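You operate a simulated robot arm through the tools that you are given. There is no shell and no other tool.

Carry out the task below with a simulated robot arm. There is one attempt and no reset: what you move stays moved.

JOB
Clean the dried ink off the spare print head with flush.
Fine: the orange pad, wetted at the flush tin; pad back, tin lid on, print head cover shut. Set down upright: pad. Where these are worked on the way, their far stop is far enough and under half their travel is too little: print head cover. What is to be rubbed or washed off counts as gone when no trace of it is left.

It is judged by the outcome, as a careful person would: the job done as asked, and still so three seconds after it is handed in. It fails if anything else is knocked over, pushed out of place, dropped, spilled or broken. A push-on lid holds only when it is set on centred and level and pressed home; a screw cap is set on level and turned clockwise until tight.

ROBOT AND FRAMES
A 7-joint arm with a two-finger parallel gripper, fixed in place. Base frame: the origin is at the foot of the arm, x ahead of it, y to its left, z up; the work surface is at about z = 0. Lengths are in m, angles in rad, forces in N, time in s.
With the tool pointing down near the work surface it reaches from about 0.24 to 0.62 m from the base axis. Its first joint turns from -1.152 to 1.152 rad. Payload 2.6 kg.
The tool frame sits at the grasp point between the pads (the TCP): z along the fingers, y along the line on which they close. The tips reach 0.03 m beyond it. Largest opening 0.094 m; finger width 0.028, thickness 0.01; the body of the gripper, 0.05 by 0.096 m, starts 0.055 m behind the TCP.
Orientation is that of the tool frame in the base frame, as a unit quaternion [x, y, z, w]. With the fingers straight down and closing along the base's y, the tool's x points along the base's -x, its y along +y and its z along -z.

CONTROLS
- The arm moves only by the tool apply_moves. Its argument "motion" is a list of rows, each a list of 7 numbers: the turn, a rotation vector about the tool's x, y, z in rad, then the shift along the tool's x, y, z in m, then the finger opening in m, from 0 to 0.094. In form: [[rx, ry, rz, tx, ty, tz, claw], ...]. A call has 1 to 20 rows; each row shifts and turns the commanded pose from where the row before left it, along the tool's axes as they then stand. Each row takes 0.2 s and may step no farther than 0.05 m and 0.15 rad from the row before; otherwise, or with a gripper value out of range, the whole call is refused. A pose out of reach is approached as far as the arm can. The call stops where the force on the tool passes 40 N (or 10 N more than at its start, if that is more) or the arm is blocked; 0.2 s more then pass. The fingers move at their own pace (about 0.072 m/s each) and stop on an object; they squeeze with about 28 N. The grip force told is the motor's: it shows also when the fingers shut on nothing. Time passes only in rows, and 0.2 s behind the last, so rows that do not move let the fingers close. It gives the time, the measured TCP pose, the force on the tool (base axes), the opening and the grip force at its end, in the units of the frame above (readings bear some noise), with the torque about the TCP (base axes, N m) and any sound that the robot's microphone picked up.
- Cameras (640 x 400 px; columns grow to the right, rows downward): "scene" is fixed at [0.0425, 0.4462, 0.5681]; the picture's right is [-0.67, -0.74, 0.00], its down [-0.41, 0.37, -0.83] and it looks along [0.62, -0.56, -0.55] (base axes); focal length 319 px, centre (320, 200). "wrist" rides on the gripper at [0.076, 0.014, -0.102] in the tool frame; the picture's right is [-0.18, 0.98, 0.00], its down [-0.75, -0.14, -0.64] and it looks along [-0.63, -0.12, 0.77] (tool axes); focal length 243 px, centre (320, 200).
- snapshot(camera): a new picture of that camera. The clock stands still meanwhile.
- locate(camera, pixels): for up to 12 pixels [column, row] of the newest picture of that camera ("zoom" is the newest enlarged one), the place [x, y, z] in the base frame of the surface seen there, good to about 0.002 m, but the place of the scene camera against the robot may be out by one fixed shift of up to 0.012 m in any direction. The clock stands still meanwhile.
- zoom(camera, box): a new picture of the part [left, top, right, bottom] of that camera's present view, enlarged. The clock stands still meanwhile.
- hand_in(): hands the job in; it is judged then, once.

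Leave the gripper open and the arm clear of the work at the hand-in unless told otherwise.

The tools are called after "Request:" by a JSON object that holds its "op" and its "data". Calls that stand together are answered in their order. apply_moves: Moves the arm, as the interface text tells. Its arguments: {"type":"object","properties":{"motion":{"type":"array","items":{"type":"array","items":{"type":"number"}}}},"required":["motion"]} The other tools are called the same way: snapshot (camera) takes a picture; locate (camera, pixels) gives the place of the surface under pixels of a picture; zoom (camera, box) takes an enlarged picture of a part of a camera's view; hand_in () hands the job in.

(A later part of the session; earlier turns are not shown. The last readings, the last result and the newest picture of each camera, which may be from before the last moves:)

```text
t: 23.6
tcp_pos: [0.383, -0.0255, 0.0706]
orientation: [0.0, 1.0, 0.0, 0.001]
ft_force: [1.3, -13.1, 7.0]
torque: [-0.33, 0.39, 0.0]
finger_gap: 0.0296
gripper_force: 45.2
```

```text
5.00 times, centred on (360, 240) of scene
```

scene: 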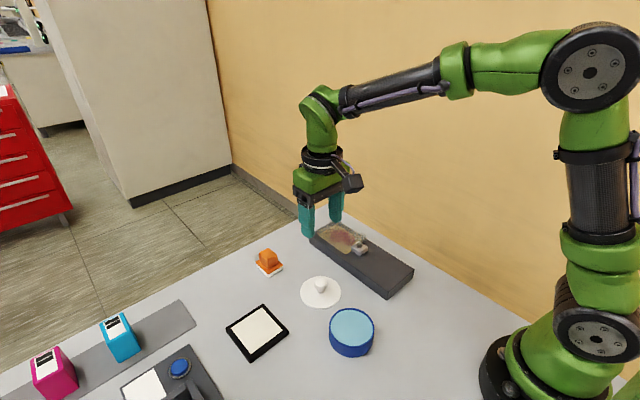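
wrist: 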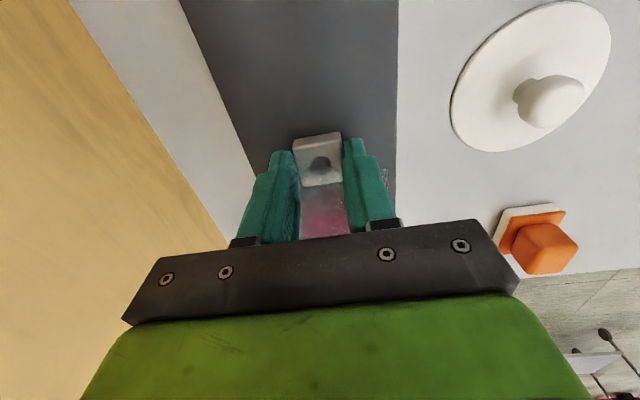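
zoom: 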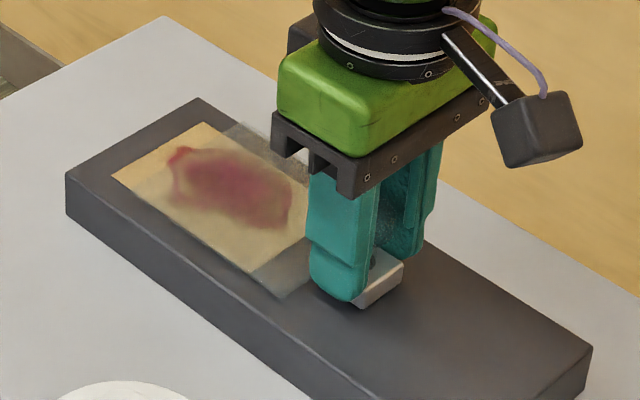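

The clear plate has moved with the block and part of the stained panel is uncovered. The side force (−13 N in y) suggests the slab is yawed a little. I'll lean slightly to −y as I keep sliding.

Request:
{"op": "apply_moves", "data": {"motion": [[0, 0, 0, 0.006, -0.0008, -0.0005, 0.026], [0, 0, 0, 0.007, -0.0003, 0, 0.026], [0, 0, 0, 0.007, -0.0001, 0, 0.026], [0, 0, 0, 0.007, -0.0001, 0, 0.026], [0, 0, 0, 0.007, -0.0001, 0, 0.026], [0, 0, 0, 0, 0, 0, 0.026]]}}

Request:
{"op": "zoom", "data": {"camera": "scene", "box": [310, 200, 430, 300]}}

```text
t: 25.0
tcp_pos: [0.3496, -0.0256, 0.0713]
orientation: [0.0, 1.0, 0.0, 0.001]
ft_force: [1.0, -6.3, 12.3]
torque: [-0.19, 0.92, 0.01]
finger_gap: 0.0297
gripper_force: 45.0
```

```text
4.00 times, centred on (370, 250) of scene
```

zoom: 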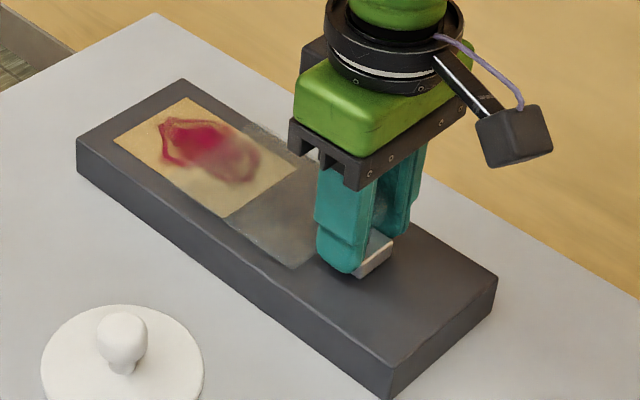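

About 60 mm open so far. The z force is +12 N, so I'll ease up 1 mm and keep sliding toward the far stop.

Request:
{"op": "apply_moves", "data": {"motion": [[0, 0, 0, 0.006, -0.0003, -0.001, 0.026], [0, 0, 0, 0.006, -0.0002, 0, 0.026], [0, 0, 0, 0.006, -0.0001, 0, 0.026], [0, 0, 0, 0.006, -0.0001, 0, 0.026], [0, 0, 0, 0.006, -0.0001, 0, 0.026], [0, 0, 0, 0, 0, 0, 0.026]]}}

Request:
{"op": "zoom", "data": {"camera": "scene", "box": [310, 200, 430, 300]}}

```text
t: 26.4
tcp_pos: [0.3177, -0.0248, 0.0708]
orientation: [0.0, 1.0, 0.001, -0.001]
ft_force: [1.6, 12.0, -6.3]
torque: [0.29, 0.77, 0.1]
finger_gap: 0.03
gripper_force: 45.1
```

```text
4.00 times, centred on (370, 250) of scene
```

zoom: 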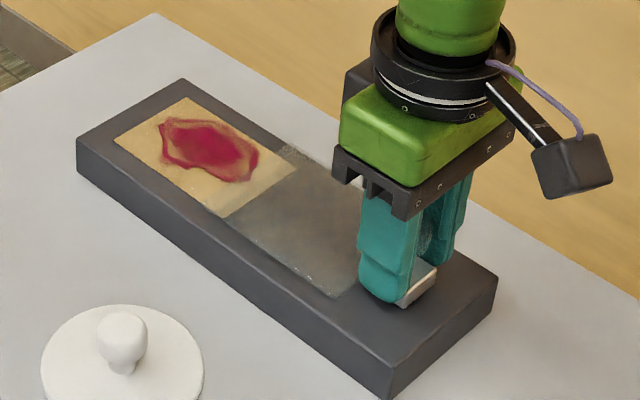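

About 92 mm open, with the stain now fully uncovered. I'll ease +y by 1 mm and go on until the far stop shows up as x force.

Request:
{"op": "apply_moves", "data": {"motion": [[0, 0, 0, 0.002, 0.001, 0.0005, 0.026], [0, 0, 0, 0.002, 0, 0, 0.026], [0, 0, 0, 0.002, 0, 0, 0.026], [0, 0, 0, 0, 0, 0, 0.026]]}}

```text
t: 27.4
tcp_pos: [0.3126, -0.0259, 0.0703]
orientation: [0.0, 1.0, 0.0, 0.001]
ft_force: [-0.2, 14.1, 2.6]
torque: [0.38, 0.68, -0.15]
finger_gap: 0.0296
gripper_force: 44.9
```

Request:
{"op": "apply_moves", "data": {"motion": [[0, 0, 0, 0, 0.001, 0, 0.026], [0, 0, 0, 0.002, 0, 0, 0.026], [0, 0, 0, 0.002, 0, 0, 0.026], [0, 0, 0, 0, 0, 0, 0.026]]}}

Request:
{"op": "zoom", "data": {"camera": "scene", "box": [310, 200, 430, 300]}}

```text
t: 28.4
tcp_pos: [0.3076, -0.0241, 0.0701]
orientation: [0.0, 1.0, -0.001, 0.001]
ft_force: [2.0, 3.5, -11.2]
torque: [0.02, -1.29, -0.15]
finger_gap: 0.0298
gripper_force: 44.9
```

```text
4.00 times, centred on (370, 250) of scene
```

zoom: 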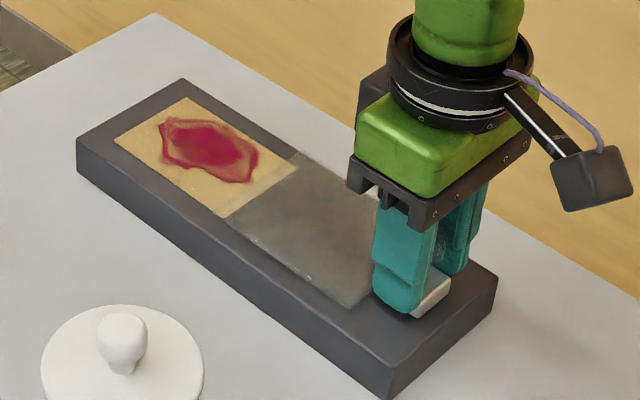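

The panel looks fully uncovered after ~102 mm. I'll try 3 mm more to see whether this is the stop.

Request:
{"op": "apply_moves", "data": {"motion": [[0, 0, 0, 0.0015, 0, 0.0005, 0.026], [0, 0, 0, 0.0015, 0, 0, 0.026], [0, 0, 0, 0, 0, 0, 0.026]]}}

```text
t: 29.2
tcp_pos: [0.3059, -0.0252, 0.0706]
orientation: [0.0, 1.0, 0.0, 0.0]
ft_force: [0.5, -1.1, 13.8]
torque: [-0.02, 0.89, 0.29]
finger_gap: 0.0298
gripper_force: 45.5
```

It's open ~104 mm and the panel is clear. I'll release, rise straight up, and look at whether the cover stays where it is.

Request:
{"op": "apply_moves", "data": {"motion": [[0, 0, 0, 0, 0, 0, 0.035], [0, 0, 0, 0, 0, 0, 0.06], [0, 0, 0, 0, 0, 0, 0.07], [0, 0, 0, 0, 0, -0.02, 0.07], [0, 0, 0, 0, 0, -0.04, 0.07], [0, 0, 0, 0, 0, -0.04, 0.07], [0, 0, 0, 0, 0, 0, 0.07]]}}

Request:
{"op": "snapshot", "data": {"camera": "wrist"}}

Request:
{"op": "zoom", "data": {"camera": "scene", "box": [290, 200, 430, 310]}}

```text
t: 30.8
tcp_pos: [0.3042, -0.0257, 0.1729]
orientation: [-0.001, 1.0, 0.0, 0.0]
ft_force: [-0.9, 0.0, 0.0]
torque: [-0.03, 0.0, -0.03]
finger_gap: 0.0702
gripper_force: 0.0
```

```text
taken
```

wrist: 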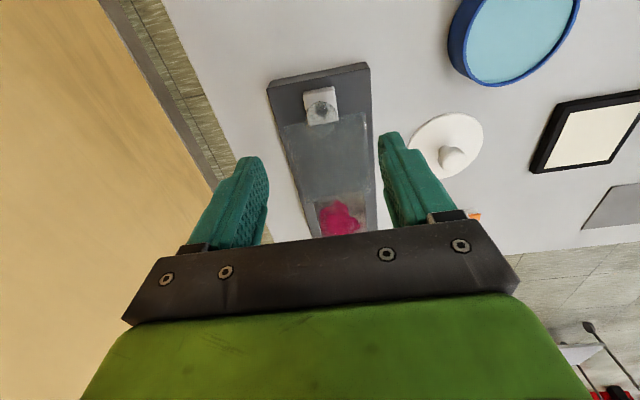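

```text
3.64 times, centred on (360, 255) of scene
```

zoom: 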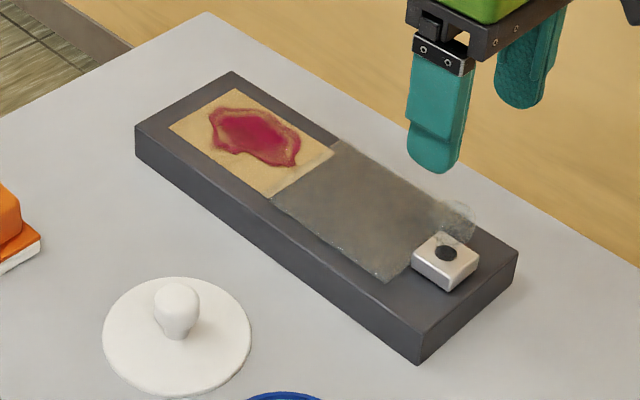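

The cover stays open and the stain is exposed. I'll move back so the wrist camera sees the panel squarely and measure the panel and stain extents.

Request:
{"op": "apply_moves", "data": {"motion": [[0, 0, 0, -0.03, 0.002, -0.01, 0.09], [0, 0, 0, -0.03, 0.002, -0.01, 0.09], [0, 0, 0, -0.03, 0.002, -0.01, 0.09], [0, 0, 0, 0, 0, 0, 0.09]]}}

Request:
{"op": "snapshot", "data": {"camera": "wrist"}}

Request:
{"op": "zoom", "data": {"camera": "wrist", "box": [260, 110, 390, 240]}}

```text
t: 31.8
tcp_pos: [0.394, -0.0188, 0.201]
orientation: [0.0, 1.0, 0.0, 0.0]
ft_force: [-0.3, -0.5, -0.1]
torque: [0.0, -0.01, -0.02]
finger_gap: 0.0901
gripper_force: 0.1
```

```text
taken
```

wrist: 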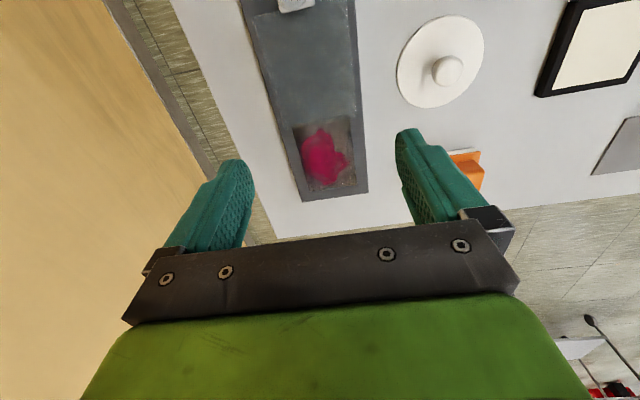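

```text
3.08 times, centred on (325, 175) of wrist
```

zoom: 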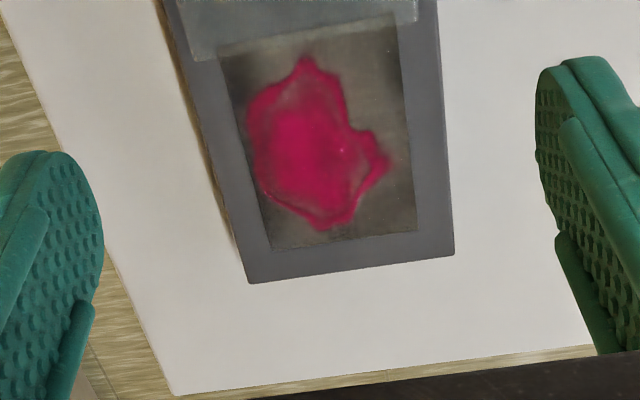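

The panel corners are at zoom (222,55),(395,15),(415,230),(272,248), and the stain spans zoom (248–390, 58–230). I'll locate these.

Request:
{"op": "locate", "data": {"camera": "zoom", "pixels": [[225, 58], [392, 18], [412, 228], [274, 244], [305, 58], [250, 110], [388, 160], [320, 228], [265, 200], [345, 85], [310, 140], [440, 250]]}}

Request:
{"op": "zoom", "data": {"camera": "scene", "box": [300, 205, 380, 260]}}

```text
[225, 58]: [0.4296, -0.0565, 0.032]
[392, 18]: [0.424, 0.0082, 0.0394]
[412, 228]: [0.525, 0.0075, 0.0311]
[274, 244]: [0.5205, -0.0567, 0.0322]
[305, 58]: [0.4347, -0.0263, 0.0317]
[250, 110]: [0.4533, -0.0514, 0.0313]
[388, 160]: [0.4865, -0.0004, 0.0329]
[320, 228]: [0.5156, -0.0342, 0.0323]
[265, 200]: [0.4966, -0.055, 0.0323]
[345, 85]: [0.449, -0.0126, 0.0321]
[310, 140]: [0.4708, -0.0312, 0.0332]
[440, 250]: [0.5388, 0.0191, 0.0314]
```

```text
7.27 times, centred on (340, 232) of scene
```

zoom: 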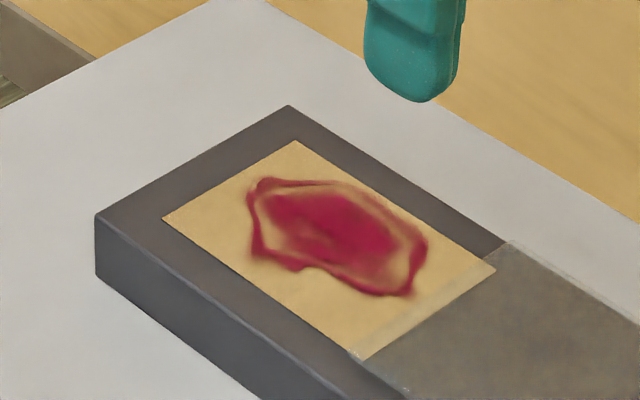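

Panel: x 0.427–0.524, y -0.057 to 0.0085, z≈0.032. Stain: x 0.433–0.517, y -0.057 to 0.0. The cover's far edge sits at x≈0.425, just off the panel. Now I'll move over to measure the pad.

Request:
{"op": "apply_moves", "data": {"motion": [[0, 0, 0, -0.0115, 0.0423, 0, 0.09], [0, 0, 0, -0.0115, 0.0423, 0, 0.09], [0, 0, 0, -0.0115, 0.0423, 0, 0.09], [0, 0, 0, -0.0115, 0.0423, 0, 0.09], [0, 0, 0, 0, 0, 0, 0.09]]}}

Request:
{"op": "snapshot", "data": {"camera": "wrist"}}

Request:
{"op": "zoom", "data": {"camera": "wrist", "box": [280, 110, 390, 220]}}

```text
t: 33.0
tcp_pos: [0.4415, 0.1514, 0.2015]
orientation: [-0.001, 1.0, 0.0, 0.0]
ft_force: [0.2, -1.1, 0.3]
torque: [-0.02, 0.02, 0.01]
finger_gap: 0.0901
gripper_force: 0.0
```

```text
taken
```

wrist: 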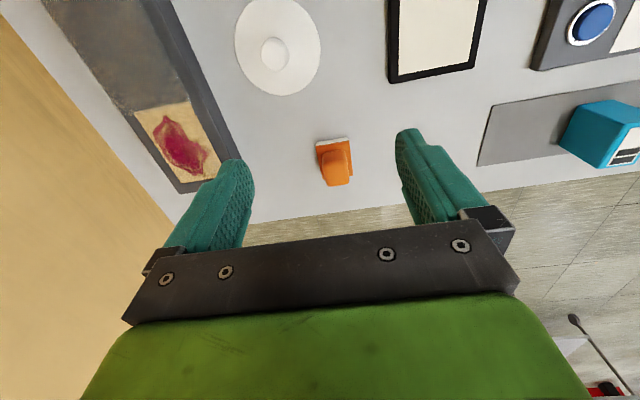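

```text
3.64 times, centred on (335, 165) of wrist
```

zoom: 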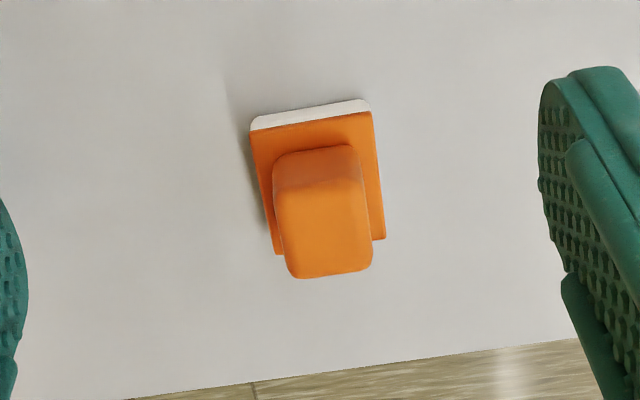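

Request:
{"op": "locate", "data": {"camera": "zoom", "pixels": [[252, 128], [368, 104], [252, 135], [370, 115], [276, 252], [384, 237], [283, 195], [360, 185], [290, 270], [368, 265], [320, 230], [330, 120]]}}

Request:
{"op": "locate", "data": {"camera": "scene", "pixels": [[255, 264], [270, 276], [283, 267], [268, 250], [270, 272]]}}

```text
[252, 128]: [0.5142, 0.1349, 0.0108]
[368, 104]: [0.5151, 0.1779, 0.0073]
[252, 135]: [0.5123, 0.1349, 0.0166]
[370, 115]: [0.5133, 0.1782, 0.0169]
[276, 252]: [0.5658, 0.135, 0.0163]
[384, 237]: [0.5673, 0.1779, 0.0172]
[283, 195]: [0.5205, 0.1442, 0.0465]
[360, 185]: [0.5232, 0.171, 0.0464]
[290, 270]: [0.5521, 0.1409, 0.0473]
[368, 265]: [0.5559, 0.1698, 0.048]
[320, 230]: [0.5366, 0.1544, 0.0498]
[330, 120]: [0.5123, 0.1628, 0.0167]
```

```text
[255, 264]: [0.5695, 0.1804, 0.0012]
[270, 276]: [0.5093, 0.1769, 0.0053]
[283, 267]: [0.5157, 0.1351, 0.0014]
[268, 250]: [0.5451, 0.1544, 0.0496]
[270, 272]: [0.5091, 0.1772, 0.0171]
```

Pad: base x 0.5125–0.567, y 0.135–0.178. The handle is ~0.029 wide in y, centred at (0.5395,0.1565), with its top at z≈0.050. It's aligned with the base axes. I'll move over it to z≈0.10 with fingers at 0.06.

Request:
{"op": "apply_moves", "data": {"motion": [[0, 0, 0, -0.0245, 0.0013, 0.025, 0.065], [0, 0, 0, -0.0245, 0.0013, 0.025, 0.065], [0, 0, 0, -0.0245, 0.0013, 0.025, 0.065], [0, 0, 0, -0.0245, 0.0013, 0.025, 0.065], [0, 0, 0, 0, 0, 0, 0.065]]}}

Request:
{"op": "snapshot", "data": {"camera": "wrist"}}

Request:
{"op": "zoom", "data": {"camera": "wrist", "box": [240, 110, 400, 240]}}

```text
t: 34.2
tcp_pos: [0.5392, 0.157, 0.1015]
orientation: [0.0, 1.0, 0.001, 0.0]
ft_force: [-0.1, 0.7, -0.2]
torque: [0.0, 0.03, 0.03]
finger_gap: 0.065
gripper_force: 0.0
```

```text
taken
```

wrist: 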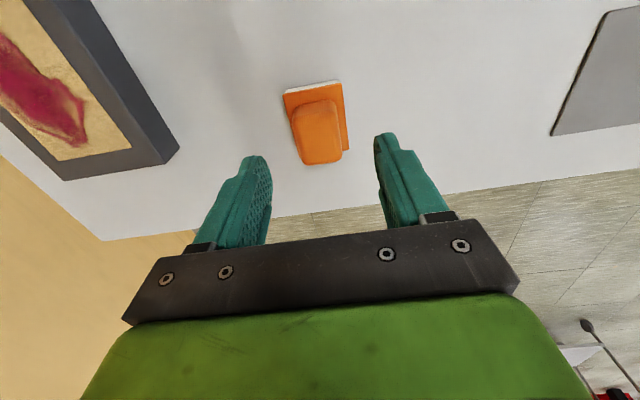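

```text
3.08 times, centred on (320, 175) of wrist
```

zoom: 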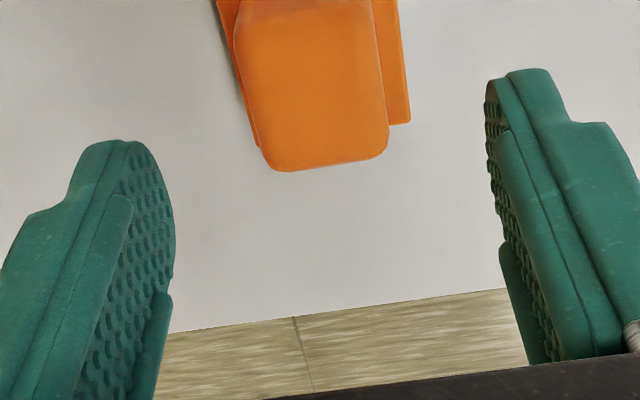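

The handle sits between the finger planes. I'll lower to z≈0.053, with fingertips ≈0.023 above the pad's base flange at 0.017.

Request:
{"op": "apply_moves", "data": {"motion": [[0, 0, 0, 0, 0, 0.02, 0.065], [0, 0, 0, 0, 0, 0.018, 0.065], [0, 0, 0, 0, 0, 0.0105, 0.065], [0, 0, 0, 0, 0, 0, 0.065]]}}

Request:
{"op": "snapshot", "data": {"camera": "wrist"}}

Request:
{"op": "zoom", "data": {"camera": "scene", "box": [220, 210, 320, 300]}}

```text
t: 35.2
tcp_pos: [0.5378, 0.1565, 0.0526]
orientation: [0.001, 1.0, 0.0, 0.0]
ft_force: [0.2, -0.3, -0.6]
torque: [-0.02, -0.02, -0.01]
finger_gap: 0.0648
gripper_force: 0.1
```

```text
taken
```

wrist: 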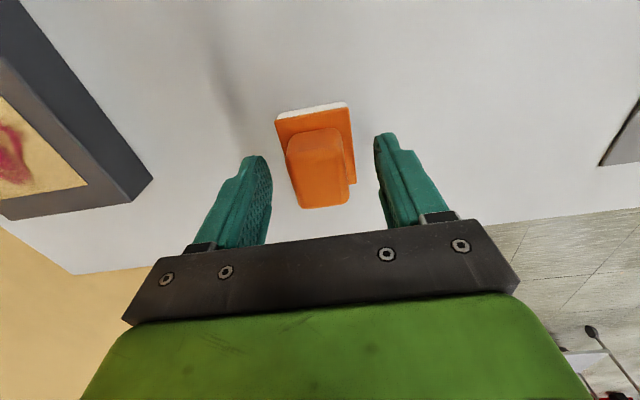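

```text
4.44 times, centred on (270, 255) of scene
```

zoom: 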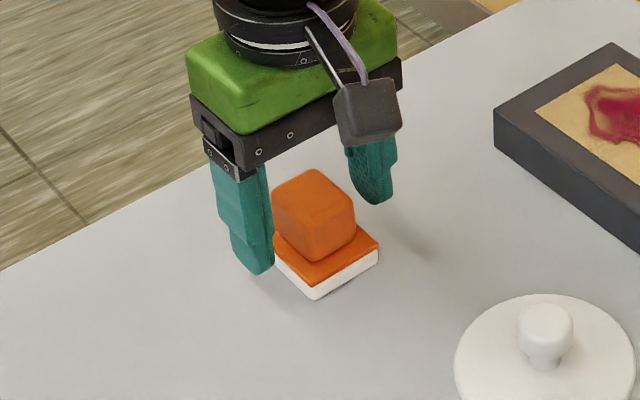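

The fingers straddle the handle well. I'll close gently, then fully.

Request:
{"op": "apply_moves", "data": {"motion": [[0, 0, 0, 0, 0, 0, 0.045], [0, 0, 0, 0, 0, 0, 0.034], [0, 0, 0, 0, 0, 0, 0.028], [0, 0, 0, 0, 0, 0, 0.02], [0, 0, 0, 0, 0, 0, 0.0], [0, 0, 0, 0, 0, 0, 0.0]]}}

```text
t: 36.6
tcp_pos: [0.5376, 0.1569, 0.0542]
orientation: [-0.001, 1.0, -0.001, 0.0]
ft_force: [0.3, -0.2, 2.4]
torque: [0.03, 0.03, 0.01]
finger_gap: 0.0313
gripper_force: 27.8
```

I have the pad (gap 0.0313, 28 N) with near-zero side force. I'll lift straight up 10 cm and check.

Request:
{"op": "apply_moves", "data": {"motion": [[0, 0, 0, 0, 0, -0.01, 0.0], [0, 0, 0, 0, 0, -0.03, 0.0], [0, 0, 0, 0, 0, -0.03, 0.0], [0, 0, 0, 0, 0, -0.03, 0.0], [0, 0, 0, 0, 0, 0, 0.0]]}}

Request:
{"op": "snapshot", "data": {"camera": "scene"}}

Request:
{"op": "snapshot", "data": {"camera": "wrist"}}

```text
t: 37.8
tcp_pos: [0.5382, 0.1561, 0.1522]
orientation: [-0.001, 1.0, 0.0, 0.0]
ft_force: [-0.5, 0.2, -0.7]
torque: [-0.02, 0.0, -0.04]
finger_gap: 0.0312
gripper_force: 28.3
```

```text
taken
```

scene: 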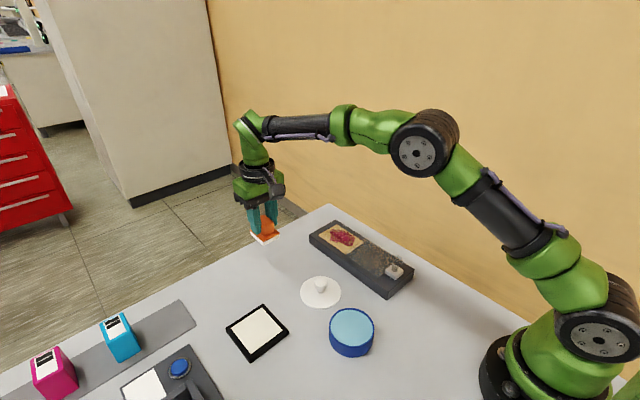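

```text
taken
```

wrist: 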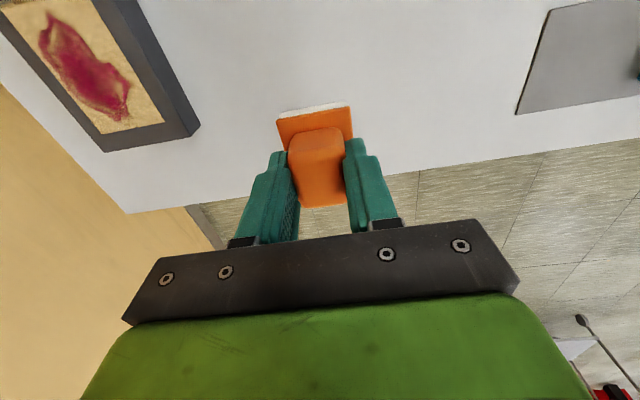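

The pad is held level. I'll carry it over the lid at safe height to about (0.29,0.147,0.19), where I can see the tin rim with the wrist camera.

Request:
{"op": "apply_moves", "data": {"motion": [[0, 0, 0, 0.03, 0, -0.03, 0.0], [0, 0, 0, 0.044, -0.0018, -0.01, 0.0], [0, 0, 0, 0.044, -0.0018, 0, 0.0], [0, 0, 0, 0.044, -0.0018, 0, 0.0], [0, 0, 0, 0.044, -0.0018, 0, 0.0], [0, 0, 0, 0.042, -0.0018, 0, 0.0], [0, 0, 0, 0, 0, 0, 0.0]]}}

Request:
{"op": "snapshot", "data": {"camera": "wrist"}}

Request:
{"op": "zoom", "data": {"camera": "scene", "box": [300, 260, 400, 370]}}

```text
t: 39.4
tcp_pos: [0.2895, 0.1481, 0.1916]
orientation: [-0.001, 1.0, 0.0, 0.0]
ft_force: [0.3, -0.9, -1.4]
torque: [-0.01, -0.02, 0.0]
finger_gap: 0.0312
gripper_force: 28.0
```

```text
taken
```

wrist: 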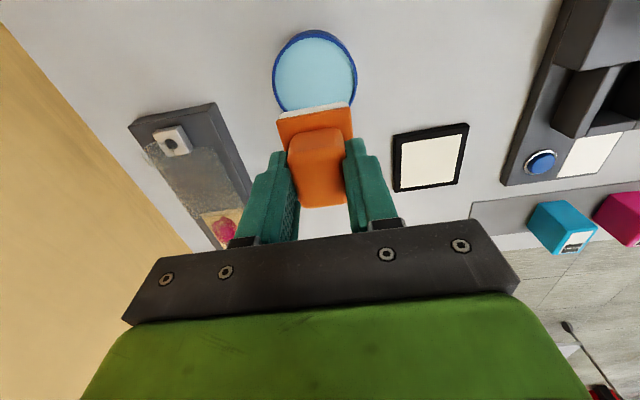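

```text
3.64 times, centred on (350, 315) of scene
```

zoom: 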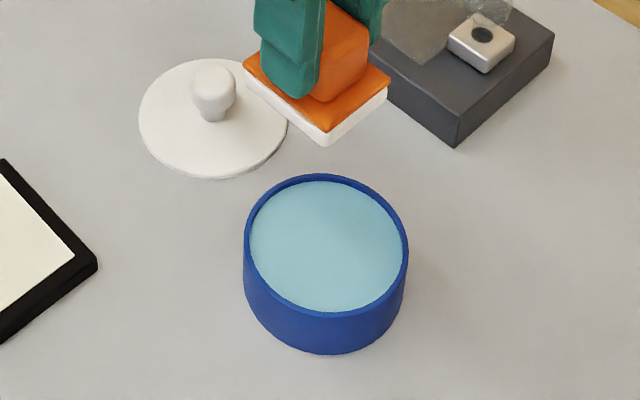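

Request:
{"op": "zoom", "data": {"camera": "wrist", "box": [260, 20, 370, 120]}}

```text
4.00 times, centred on (315, 70) of wrist
```

zoom: 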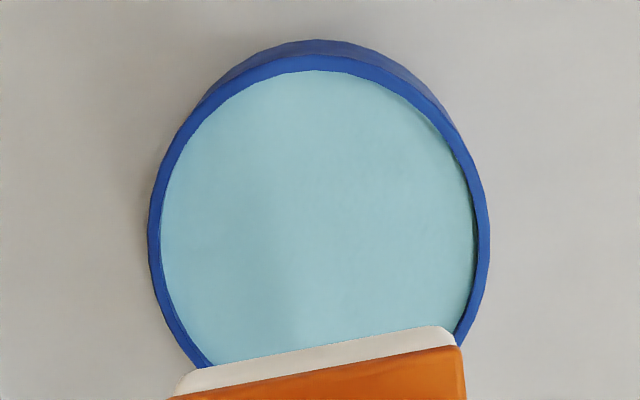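

I'll locate rim points: left (154,235), right (483,235), top (320,63), plus a few liquid points inside.

Request:
{"op": "locate", "data": {"camera": "zoom", "pixels": [[154, 235], [483, 235], [320, 63], [190, 130], [440, 120], [170, 300], [478, 300], [320, 200], [320, 90], [200, 330], [460, 320], [164, 220]]}}

```text
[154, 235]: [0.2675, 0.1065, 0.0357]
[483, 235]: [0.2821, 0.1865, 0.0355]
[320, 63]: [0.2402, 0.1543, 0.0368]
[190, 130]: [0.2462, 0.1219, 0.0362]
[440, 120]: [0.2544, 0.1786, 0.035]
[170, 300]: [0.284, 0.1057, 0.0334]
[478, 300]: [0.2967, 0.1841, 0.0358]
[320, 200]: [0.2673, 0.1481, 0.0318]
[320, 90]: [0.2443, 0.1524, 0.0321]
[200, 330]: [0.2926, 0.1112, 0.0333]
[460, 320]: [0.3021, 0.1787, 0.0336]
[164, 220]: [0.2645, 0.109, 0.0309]
```

A circle fit of the rim gives the tin centre ≈(0.280,0.146), with an inner radius of ~0.038. The pad (half-diagonal 0.0345) fits inside with ~3 mm margin. The pad centre is ~2 mm ahead of the TCP in x, so I'll aim the TCP at (0.278,0.146) and lower to z=0.10, which leaves the pad ~1 cm above the rim.

Request:
{"op": "apply_moves", "data": {"motion": [[0, 0, 0, 0.0115, -0.0021, 0.02, 0.0], [0, 0, 0, 0, 0, 0.035, 0.0], [0, 0, 0, 0, 0, 0.03, 0.0], [0, 0, 0, 0, 0, 0.0066, 0.0], [0, 0, 0, 0, 0, 0, 0.0], [0, 0, 0, 0, 0, 0, 0.0]]}}

Request:
{"op": "snapshot", "data": {"camera": "wrist"}}

Request:
{"op": "zoom", "data": {"camera": "scene", "box": [300, 270, 400, 370]}}

Request:
{"op": "zoom", "data": {"camera": "wrist", "box": [250, 50, 390, 190]}}

```text
t: 40.8
tcp_pos: [0.2795, 0.1446, 0.1011]
orientation: [0.0, 1.0, 0.0, 0.0]
ft_force: [-0.1, 0.2, -0.3]
torque: [0.01, 0.01, -0.01]
finger_gap: 0.0309
gripper_force: 28.0
```

```text
taken
```

wrist: 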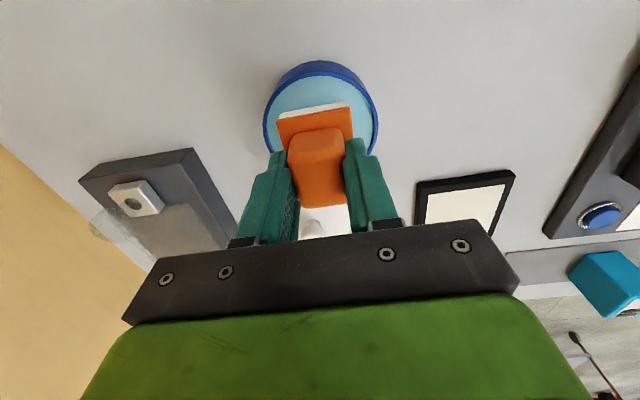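

```text
4.00 times, centred on (350, 320) of scene
```

zoom: 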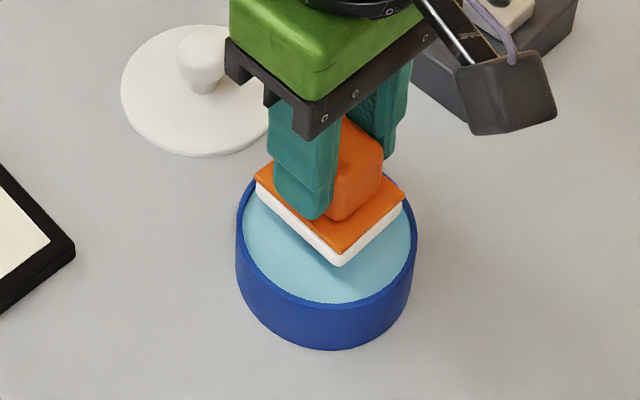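

```text
2.86 times, centred on (320, 120) of wrist
```

zoom: 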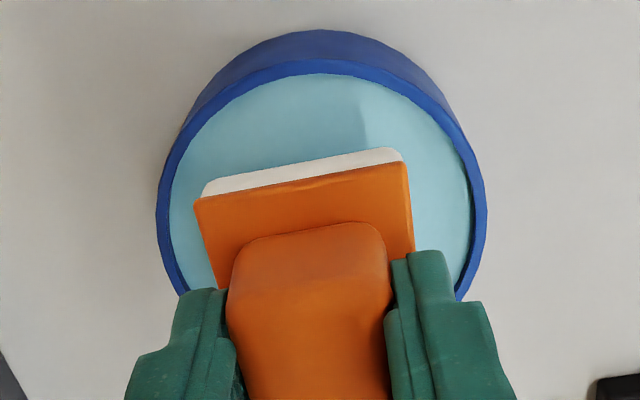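

I'll measure the pad's near edge against the rim in this picture to check centring before dipping.

Request:
{"op": "locate", "data": {"camera": "zoom", "pixels": [[198, 203], [404, 168], [205, 190], [402, 155], [213, 280], [412, 245], [162, 200], [478, 200], [320, 66], [178, 150], [455, 130], [330, 120]]}}

```text
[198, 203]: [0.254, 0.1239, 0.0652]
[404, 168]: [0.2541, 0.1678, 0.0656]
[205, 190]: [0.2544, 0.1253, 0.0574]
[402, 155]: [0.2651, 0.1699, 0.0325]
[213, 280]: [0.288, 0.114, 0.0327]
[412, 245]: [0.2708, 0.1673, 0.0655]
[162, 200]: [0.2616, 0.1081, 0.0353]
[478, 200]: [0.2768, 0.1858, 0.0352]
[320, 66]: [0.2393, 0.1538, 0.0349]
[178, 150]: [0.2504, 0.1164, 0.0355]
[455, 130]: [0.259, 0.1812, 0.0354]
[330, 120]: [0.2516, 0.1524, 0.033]
```

The pad centre is (0.281,0.146) and the tin centre ≈(0.279,0.1455). I'll shift 2 mm toward the robot and lower gently until the pad's face is ~1–2 mm into the liquid.

Request:
{"op": "apply_moves", "data": {"motion": [[0, 0, 0, 0.002, 0, 0.005, 0.0], [0, 0, 0, 0, 0, 0.005, 0.0], [0, 0, 0, 0, 0, 0.004, 0.0], [0, 0, 0, 0, 0, 0.003, 0.0], [0, 0, 0, 0, 0, 0.001, 0.0], [0, 0, 0, 0, 0, 0, 0.0]]}}

Request:
{"op": "zoom", "data": {"camera": "scene", "box": [300, 270, 400, 370]}}

Request:
{"op": "zoom", "data": {"camera": "wrist", "box": [250, 50, 390, 190]}}

```text
t: 42.0
tcp_pos: [0.2777, 0.1447, 0.0855]
orientation: [0.001, 1.0, 0.001, 0.001]
ft_force: [-1.3, -0.8, 4.9]
torque: [-0.03, 0.14, 0.0]
finger_gap: 0.031
gripper_force: 28.1
stopped in row 5: the force on the tool passed its limit at 45 N (the readings are from after the stop); the commanded pose is now the measured one
```

```text
4.00 times, centred on (350, 320) of scene
```

zoom: 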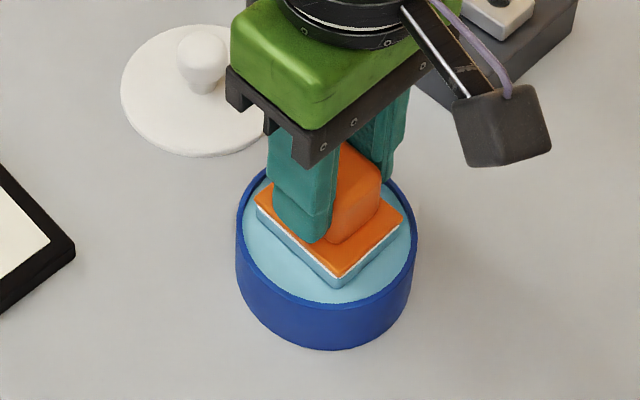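

```text
2.86 times, centred on (320, 120) of wrist
```

zoom: 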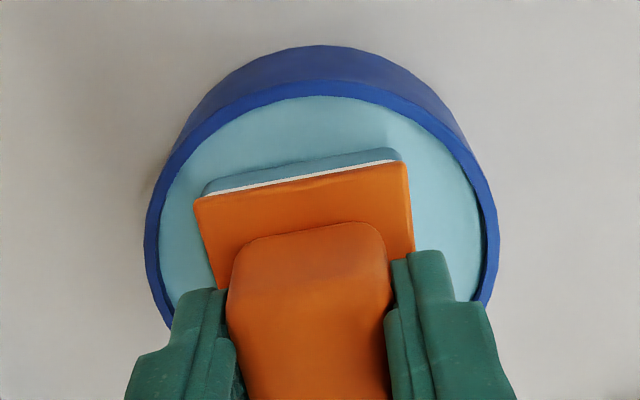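

The pad met the wet surface (force tripped briefly, now 4.9 N) and its white side has turned blue, so it's wetted. I'll let it soak a moment with no motion, then lift straight up.

Request:
{"op": "apply_moves", "data": {"motion": [[0, 0, 0, 0, 0, 0, 0.0], [0, 0, 0, 0, 0, 0, 0.0], [0, 0, 0, 0, 0, -0.01, 0.0], [0, 0, 0, 0, 0, -0.02, 0.0], [0, 0, 0, 0, 0, -0.035, 0.0], [0, 0, 0, 0, 0, -0.035, 0.0], [0, 0, 0, 0, 0, 0, 0.0]]}}

Request:
{"op": "snapshot", "data": {"camera": "scene"}}

Request:
{"op": "zoom", "data": {"camera": "scene", "box": [300, 230, 400, 370]}}

Request:
{"op": "snapshot", "data": {"camera": "wrist"}}

```text
t: 43.6
tcp_pos: [0.2784, 0.1442, 0.1841]
orientation: [0.001, 1.0, 0.002, 0.0]
ft_force: [0.0, 0.1, -1.7]
torque: [0.04, -0.01, 0.0]
finger_gap: 0.0309
gripper_force: 28.3
```

```text
taken
```

scene: 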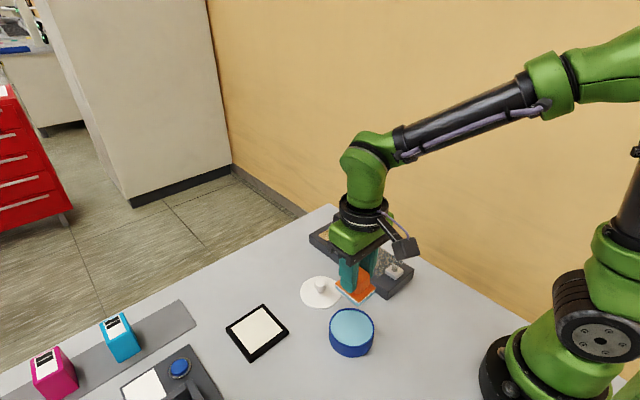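

```text
2.86 times, centred on (350, 300) of scene
```

zoom: 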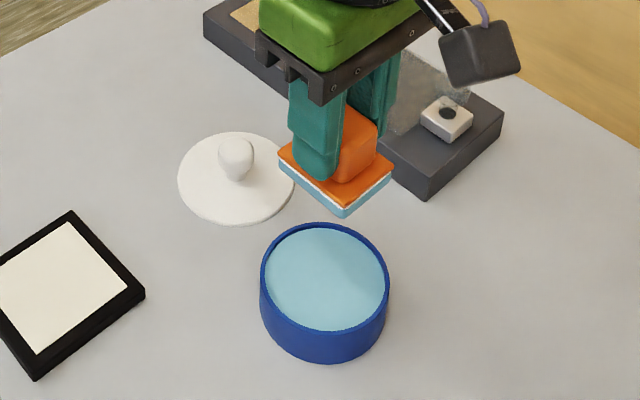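

```text
taken
```

wrist: 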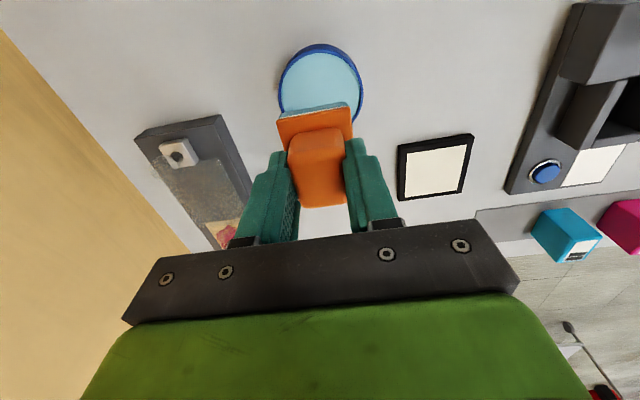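

The pad is wet and nothing spilled. I'll carry it at height, diagonally and not over the lid, to above the stain centre (TCP ≈(0.474,-0.029)), then lower to z≈0.10.

Request:
{"op": "apply_moves", "data": {"motion": [[0, 0, 0, -0.0326, -0.0289, 0, 0.0], [0, 0, 0, -0.0326, -0.0289, 0, 0.0], [0, 0, 0, -0.0326, -0.0289, 0, 0.0], [0, 0, 0, -0.0326, -0.0289, 0, 0.0], [0, 0, 0, -0.0326, -0.0289, 0, 0.0], [0, 0, 0, -0.0326, -0.0287, 0, 0.0], [0, 0, 0, 0, 0, 0.03, 0.0], [0, 0, 0, 0, 0, 0.03, 0.0], [0, 0, 0, 0, 0, 0.022, 0.0], [0, 0, 0, 0, 0, 0, 0.0], [0, 0, 0, 0, 0, 0, 0.0]]}}

Request:
{"op": "snapshot", "data": {"camera": "wrist"}}

Request:
{"op": "zoom", "data": {"camera": "scene", "box": [290, 180, 410, 290]}}

```text
t: 46.0
tcp_pos: [0.4737, -0.0287, 0.103]
orientation: [0.0, 1.0, 0.001, 0.002]
ft_force: [-0.3, 0.7, -0.6]
torque: [0.04, 0.0, -0.02]
finger_gap: 0.0311
gripper_force: 27.7
```

```text
taken
```

wrist: 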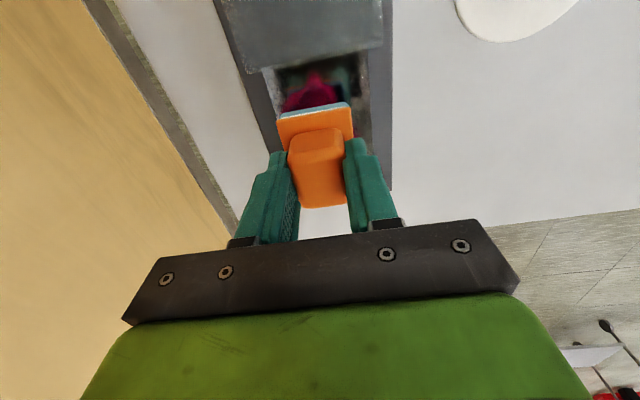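

```text
3.64 times, centred on (350, 235) of scene
```

zoom: 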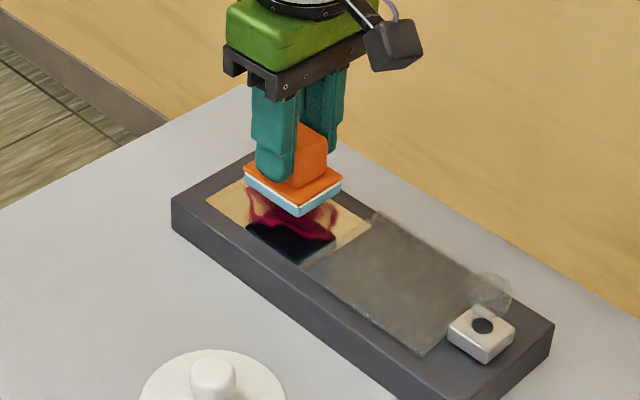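

The pad is over the stain (the panel is glossy, hence the reflection). I'll lower in shrinking steps to just touch.

Request:
{"op": "apply_moves", "data": {"motion": [[0, 0, 0, 0, 0, 0.007, 0.0], [0, 0, 0, 0, 0, 0.005, 0.0], [0, 0, 0, 0, 0, 0.002, 0.0], [0, 0, 0, 0, 0, 0.001, 0.0], [0, 0, 0, 0, 0, 0, 0.0]]}}

```text
t: 47.2
tcp_pos: [0.4729, -0.0288, 0.0865]
orientation: [0.001, 1.0, 0.001, 0.001]
ft_force: [-0.1, -0.7, -0.2]
torque: [0.0, 0.01, -0.02]
finger_gap: 0.0309
gripper_force: 27.8
```

Request:
{"op": "apply_moves", "data": {"motion": [[0, 0, 0, 0, 0, 0.0007, 0.0], [0, 0, 0, 0, 0, 0.0007, 0.0], [0, 0, 0, 0, 0, 0, 0.0]]}}

```text
t: 48.0
tcp_pos: [0.4736, -0.0297, 0.0858]
orientation: [0.0, 1.0, 0.001, 0.001]
ft_force: [0.3, -0.1, -0.7]
torque: [0.0, 0.03, 0.02]
finger_gap: 0.031
gripper_force: 28.2
```

Request:
{"op": "apply_moves", "data": {"motion": [[0, 0, 0, 0, 0, 0.0006, 0.0], [0, 0, 0, 0, 0, 0.0006, 0.0], [0, 0, 0, 0, 0, 0, 0.0]]}}

```text
t: 48.8
tcp_pos: [0.4742, -0.0292, 0.0844]
orientation: [0.001, 1.0, 0.0, 0.001]
ft_force: [-0.2, 0.1, -1.0]
torque: [-0.01, -0.01, 0.02]
finger_gap: 0.0308
gripper_force: 28.2
```

Request:
{"op": "apply_moves", "data": {"motion": [[0, 0, 0, 0, 0, 0.0006, 0.0], [0, 0, 0, 0, 0, 0.0006, 0.0], [0, 0, 0, 0, 0, 0, 0.0]]}}

Request:
{"op": "zoom", "data": {"camera": "scene", "box": [300, 190, 380, 270]}}

```text
t: 49.6
tcp_pos: [0.4743, -0.0287, 0.0843]
orientation: [0.001, 1.0, 0.001, 0.001]
ft_force: [0.0, -0.9, -1.1]
torque: [0.02, -0.05, -0.01]
finger_gap: 0.0311
gripper_force: 27.1
```

```text
5.00 times, centred on (340, 230) of scene
```

zoom: 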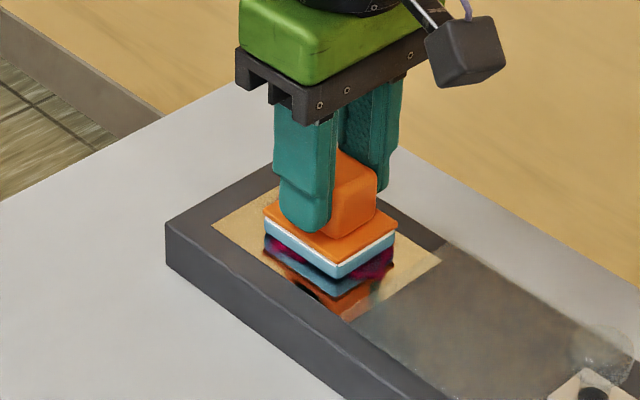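

The reflection shows a gap of a few mm still. I'll keep lowering 1 mm at a time.

Request:
{"op": "apply_moves", "data": {"motion": [[0, 0, 0, 0, 0, 0.001, 0.0], [0, 0, 0, 0, 0, 0.001, 0.0], [0, 0, 0, 0, 0, 0, 0.0]]}}

```text
t: 50.4
tcp_pos: [0.4736, -0.0298, 0.0831]
orientation: [0.001, 1.0, 0.0, 0.002]
ft_force: [-2.8, 0.2, 14.9]
torque: [-0.1, 0.43, -0.01]
finger_gap: 0.0307
gripper_force: 27.6
```

Contact at 14.9 N. I'll ease 0.4 mm and start rubbing with back-and-forth x strokes, x 0.455–0.495 at this y first.

Request:
{"op": "apply_moves", "data": {"motion": [[0, 0, 0, 0, 0, -0.0004, 0.0], [0, 0, 0, -0.011, 0, 0, 0.0], [0, 0, 0, -0.011, 0, 0, 0.0], [0, 0, 0, 0.012, 0, 0, 0.0], [0, 0, 0, 0.012, 0, 0, 0.0], [0, 0, 0, 0.012, 0, 0, 0.0], [0, 0, 0, 0.004, 0, 0, 0.0], [0, 0, 0, 0, 0, 0, 0.0]]}}

Request:
{"op": "snapshot", "data": {"camera": "wrist"}}

Request:
{"op": "zoom", "data": {"camera": "scene", "box": [300, 190, 380, 270]}}

```text
t: 52.2
tcp_pos: [0.457, -0.0285, 0.0834]
orientation: [0.001, 1.0, 0.0, 0.003]
ft_force: [6.0, -0.4, 19.0]
torque: [-0.04, 0.03, 0.01]
finger_gap: 0.0311
gripper_force: 28.6
```

```text
taken
```

wrist: 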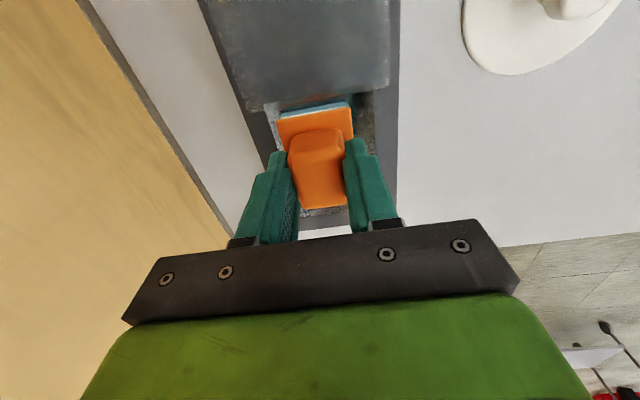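

```text
5.00 times, centred on (340, 230) of scene
```

zoom: 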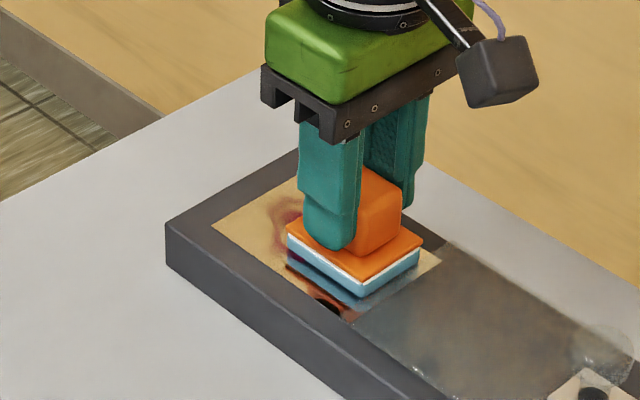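

The stain is already fading along the stroke. The force is 19 N, so I'll ease a touch and carry on, shifting to the −y side strip (y≈-0.039).

Request:
{"op": "apply_moves", "data": {"motion": [[0, 0, 0, -0.012, 0, -0.0005, 0.0], [0, 0, 0, -0.013, 0, 0, 0.0], [0, 0, 0, -0.013, 0, 0, 0.0], [0, 0, 0, 0, -0.0105, 0, 0.0], [0, 0, 0, 0.013, 0, 0, 0.0], [0, 0, 0, 0.013, 0, 0, 0.0], [0, 0, 0, 0.012, 0, 0, 0.0], [0, 0, 0, -0.012, 0, 0, 0.0], [0, 0, 0, -0.013, 0, 0, 0.0], [0, 0, 0, -0.013, 0, 0, 0.0], [0, 0, 0, 0.013, 0, 0, 0.0], [0, 0, 0, 0.013, 0, 0, 0.0], [0, 0, 0, 0.012, 0, 0, 0.0], [0, 0, 0, 0, 0, 0, 0.0]]}}

Request:
{"op": "zoom", "data": {"camera": "scene", "box": [300, 190, 380, 270]}}

```text
t: 55.2
tcp_pos: [0.4544, -0.0399, 0.0825]
orientation: [0.001, 1.0, 0.0, 0.002]
ft_force: [4.5, 0.0, 12.2]
torque: [-0.02, -0.07, 0.01]
finger_gap: 0.0307
gripper_force: 27.9
```

```text
5.00 times, centred on (340, 230) of scene
```

zoom: 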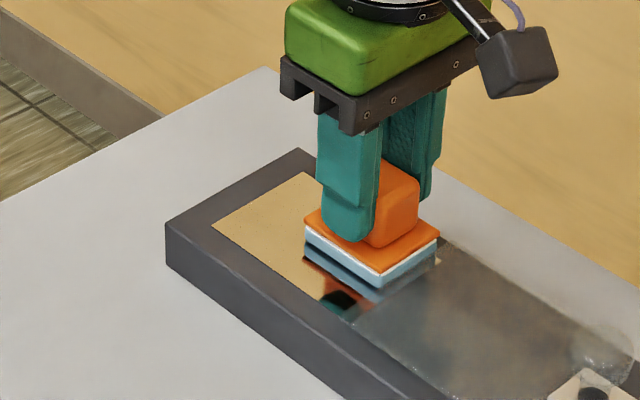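

The uncovered part now looks clean. I'll do the +y side strips (y≈-0.018, then ≈-0.008) with full-length strokes.

Request:
{"op": "apply_moves", "data": {"motion": [[0, 0, 0, 0, 0.011, 0, 0.0], [0, 0, 0, 0, 0.011, 0, 0.0], [0, 0, 0, -0.013, 0, 0, 0.0], [0, 0, 0, -0.013, 0, 0, 0.0], [0, 0, 0, -0.013, 0, 0, 0.0], [0, 0, 0, 0.013, 0, 0, 0.0], [0, 0, 0, 0.013, 0, 0, 0.0], [0, 0, 0, 0.013, 0, 0, 0.0], [0, 0, 0, 0, 0.01, 0, 0.0], [0, 0, 0, -0.013, 0, 0, 0.0], [0, 0, 0, -0.013, 0, 0, 0.0], [0, 0, 0, -0.013, 0, 0, 0.0], [0, 0, 0, 0.013, 0, 0, 0.0], [0, 0, 0, 0.013, 0, 0, 0.0], [0, 0, 0, 0.013, 0, 0, 0.0], [0, 0, 0, 0, 0, 0, 0.0]]}}

Request:
{"op": "zoom", "data": {"camera": "scene", "box": [300, 190, 380, 270]}}

```text
t: 58.6
tcp_pos: [0.4559, -0.0064, 0.0835]
orientation: [0.0, 1.0, 0.001, 0.0]
ft_force: [0.2, 0.2, -1.4]
torque: [0.03, 0.01, 0.0]
finger_gap: 0.0311
gripper_force: 27.8
```

```text
5.00 times, centred on (340, 230) of scene
```

zoom: 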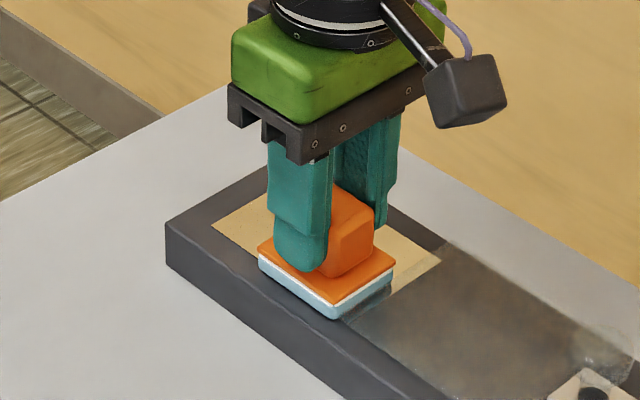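

The force is ~0 here, so contact was lost on the +y side. I'll lift ~9 cm to inspect the panel before the next pass.

Request:
{"op": "apply_moves", "data": {"motion": [[0, 0, 0, 0, 0, -0.02, 0.0], [0, 0, 0, 0, 0, -0.035, 0.0], [0, 0, 0, 0, 0, -0.04, 0.0], [0, 0, 0, 0, 0, 0, 0.0]]}}

Request:
{"op": "zoom", "data": {"camera": "scene", "box": [305, 205, 385, 265]}}

Request:
{"op": "snapshot", "data": {"camera": "wrist"}}

Request:
{"op": "zoom", "data": {"camera": "wrist", "box": [250, 70, 390, 180]}}

```text
t: 59.6
tcp_pos: [0.4559, -0.0077, 0.18]
orientation: [0.001, 1.0, 0.0, 0.001]
ft_force: [0.6, -0.6, -1.6]
torque: [-0.03, -0.02, 0.0]
finger_gap: 0.0311
gripper_force: 27.4
```

```text
6.67 times, centred on (345, 235) of scene
```

zoom: 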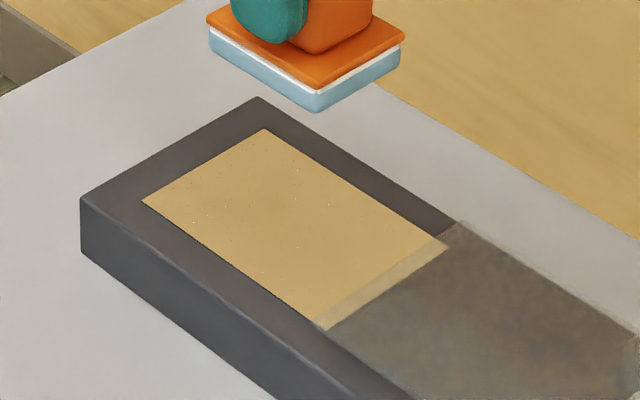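

```text
taken
```

wrist: 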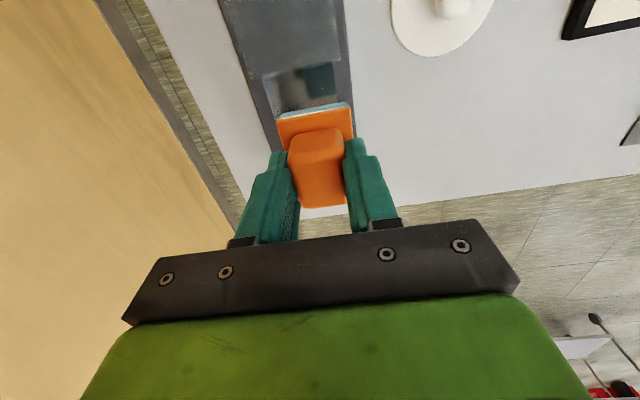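

```text
3.64 times, centred on (320, 125) of wrist
```

zoom: 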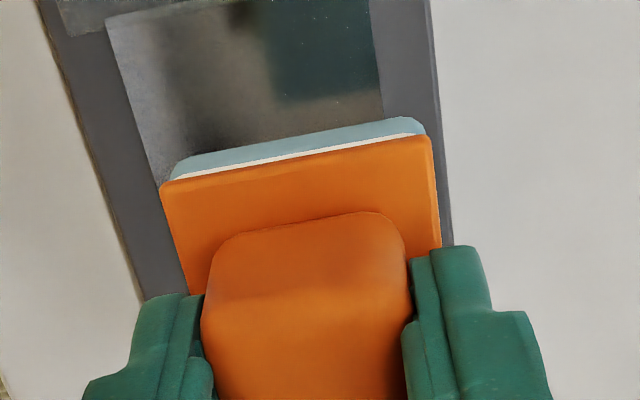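

The panel looks clean: no pink visible, only tiny speckles. I'll enlarge more to search for faint traces.

Request:
{"op": "zoom", "data": {"camera": "scene", "box": [320, 222, 350, 242]}}

Request:
{"op": "zoom", "data": {"camera": "scene", "box": [335, 230, 365, 256]}}

```text
16.00 times, centred on (335, 232) of scene
```

zoom: 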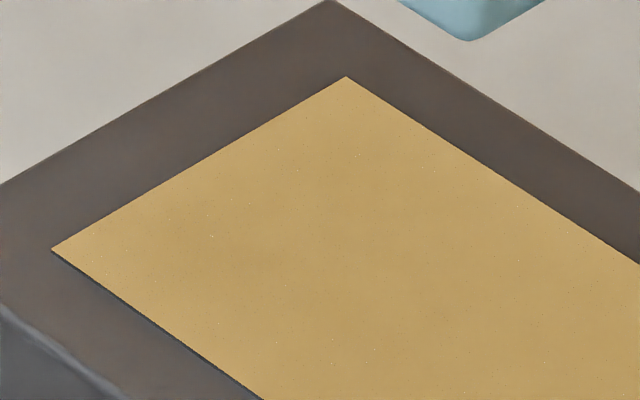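

```text
15.38 times, centred on (350, 243) of scene
```

zoom: 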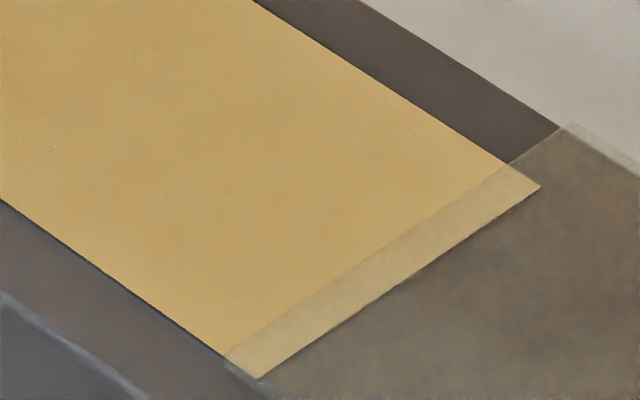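

No pink remains anywhere visible. Because contact was light on the +y side, I'll do one more confirming pass with proper contact. I'll lower at y≈-0.008 to just above the surface.

Request:
{"op": "apply_moves", "data": {"motion": [[0, 0, 0, 0, 0, 0.035, 0.0], [0, 0, 0, 0, 0, 0.035, 0.0], [0, 0, 0, 0, 0, 0.02, 0.0], [0, 0, 0, 0, 0, 0.005, 0.0], [0, 0, 0, 0, 0, 0.001, 0.0], [0, 0, 0, 0, 0, 0.0007, 0.0], [0, 0, 0, 0, 0, 0, 0.0]]}}

```text
t: 61.2
tcp_pos: [0.4568, -0.0081, 0.0834]
orientation: [0.002, 1.0, 0.001, 0.003]
ft_force: [-7.9, -0.2, 26.3]
torque: [-0.12, 0.65, -0.05]
finger_gap: 0.031
gripper_force: 27.8
```

Contact at 26 N, a bit firm. I'll ease ~0.8 mm and run strokes across all strips.

Request:
{"op": "apply_moves", "data": {"motion": [[0, 0, 0, 0, 0, -0.0008, 0.0], [0, 0, 0, -0.013, 0, 0, 0.0], [0, 0, 0, -0.013, 0, 0, 0.0], [0, 0, 0, -0.013, 0, 0, 0.0], [0, 0, 0, 0.013, 0, 0, 0.0], [0, 0, 0, 0.013, 0, 0, 0.0], [0, 0, 0, 0.013, 0, 0, 0.0], [0, 0, 0, 0, 0, 0, 0.0]]}}

```text
t: 63.0
tcp_pos: [0.4551, -0.0064, 0.0825]
orientation: [0.001, 1.0, 0.001, 0.002]
ft_force: [5.1, 0.6, 13.5]
torque: [-0.04, -0.26, -0.02]
finger_gap: 0.0309
gripper_force: 28.1
```

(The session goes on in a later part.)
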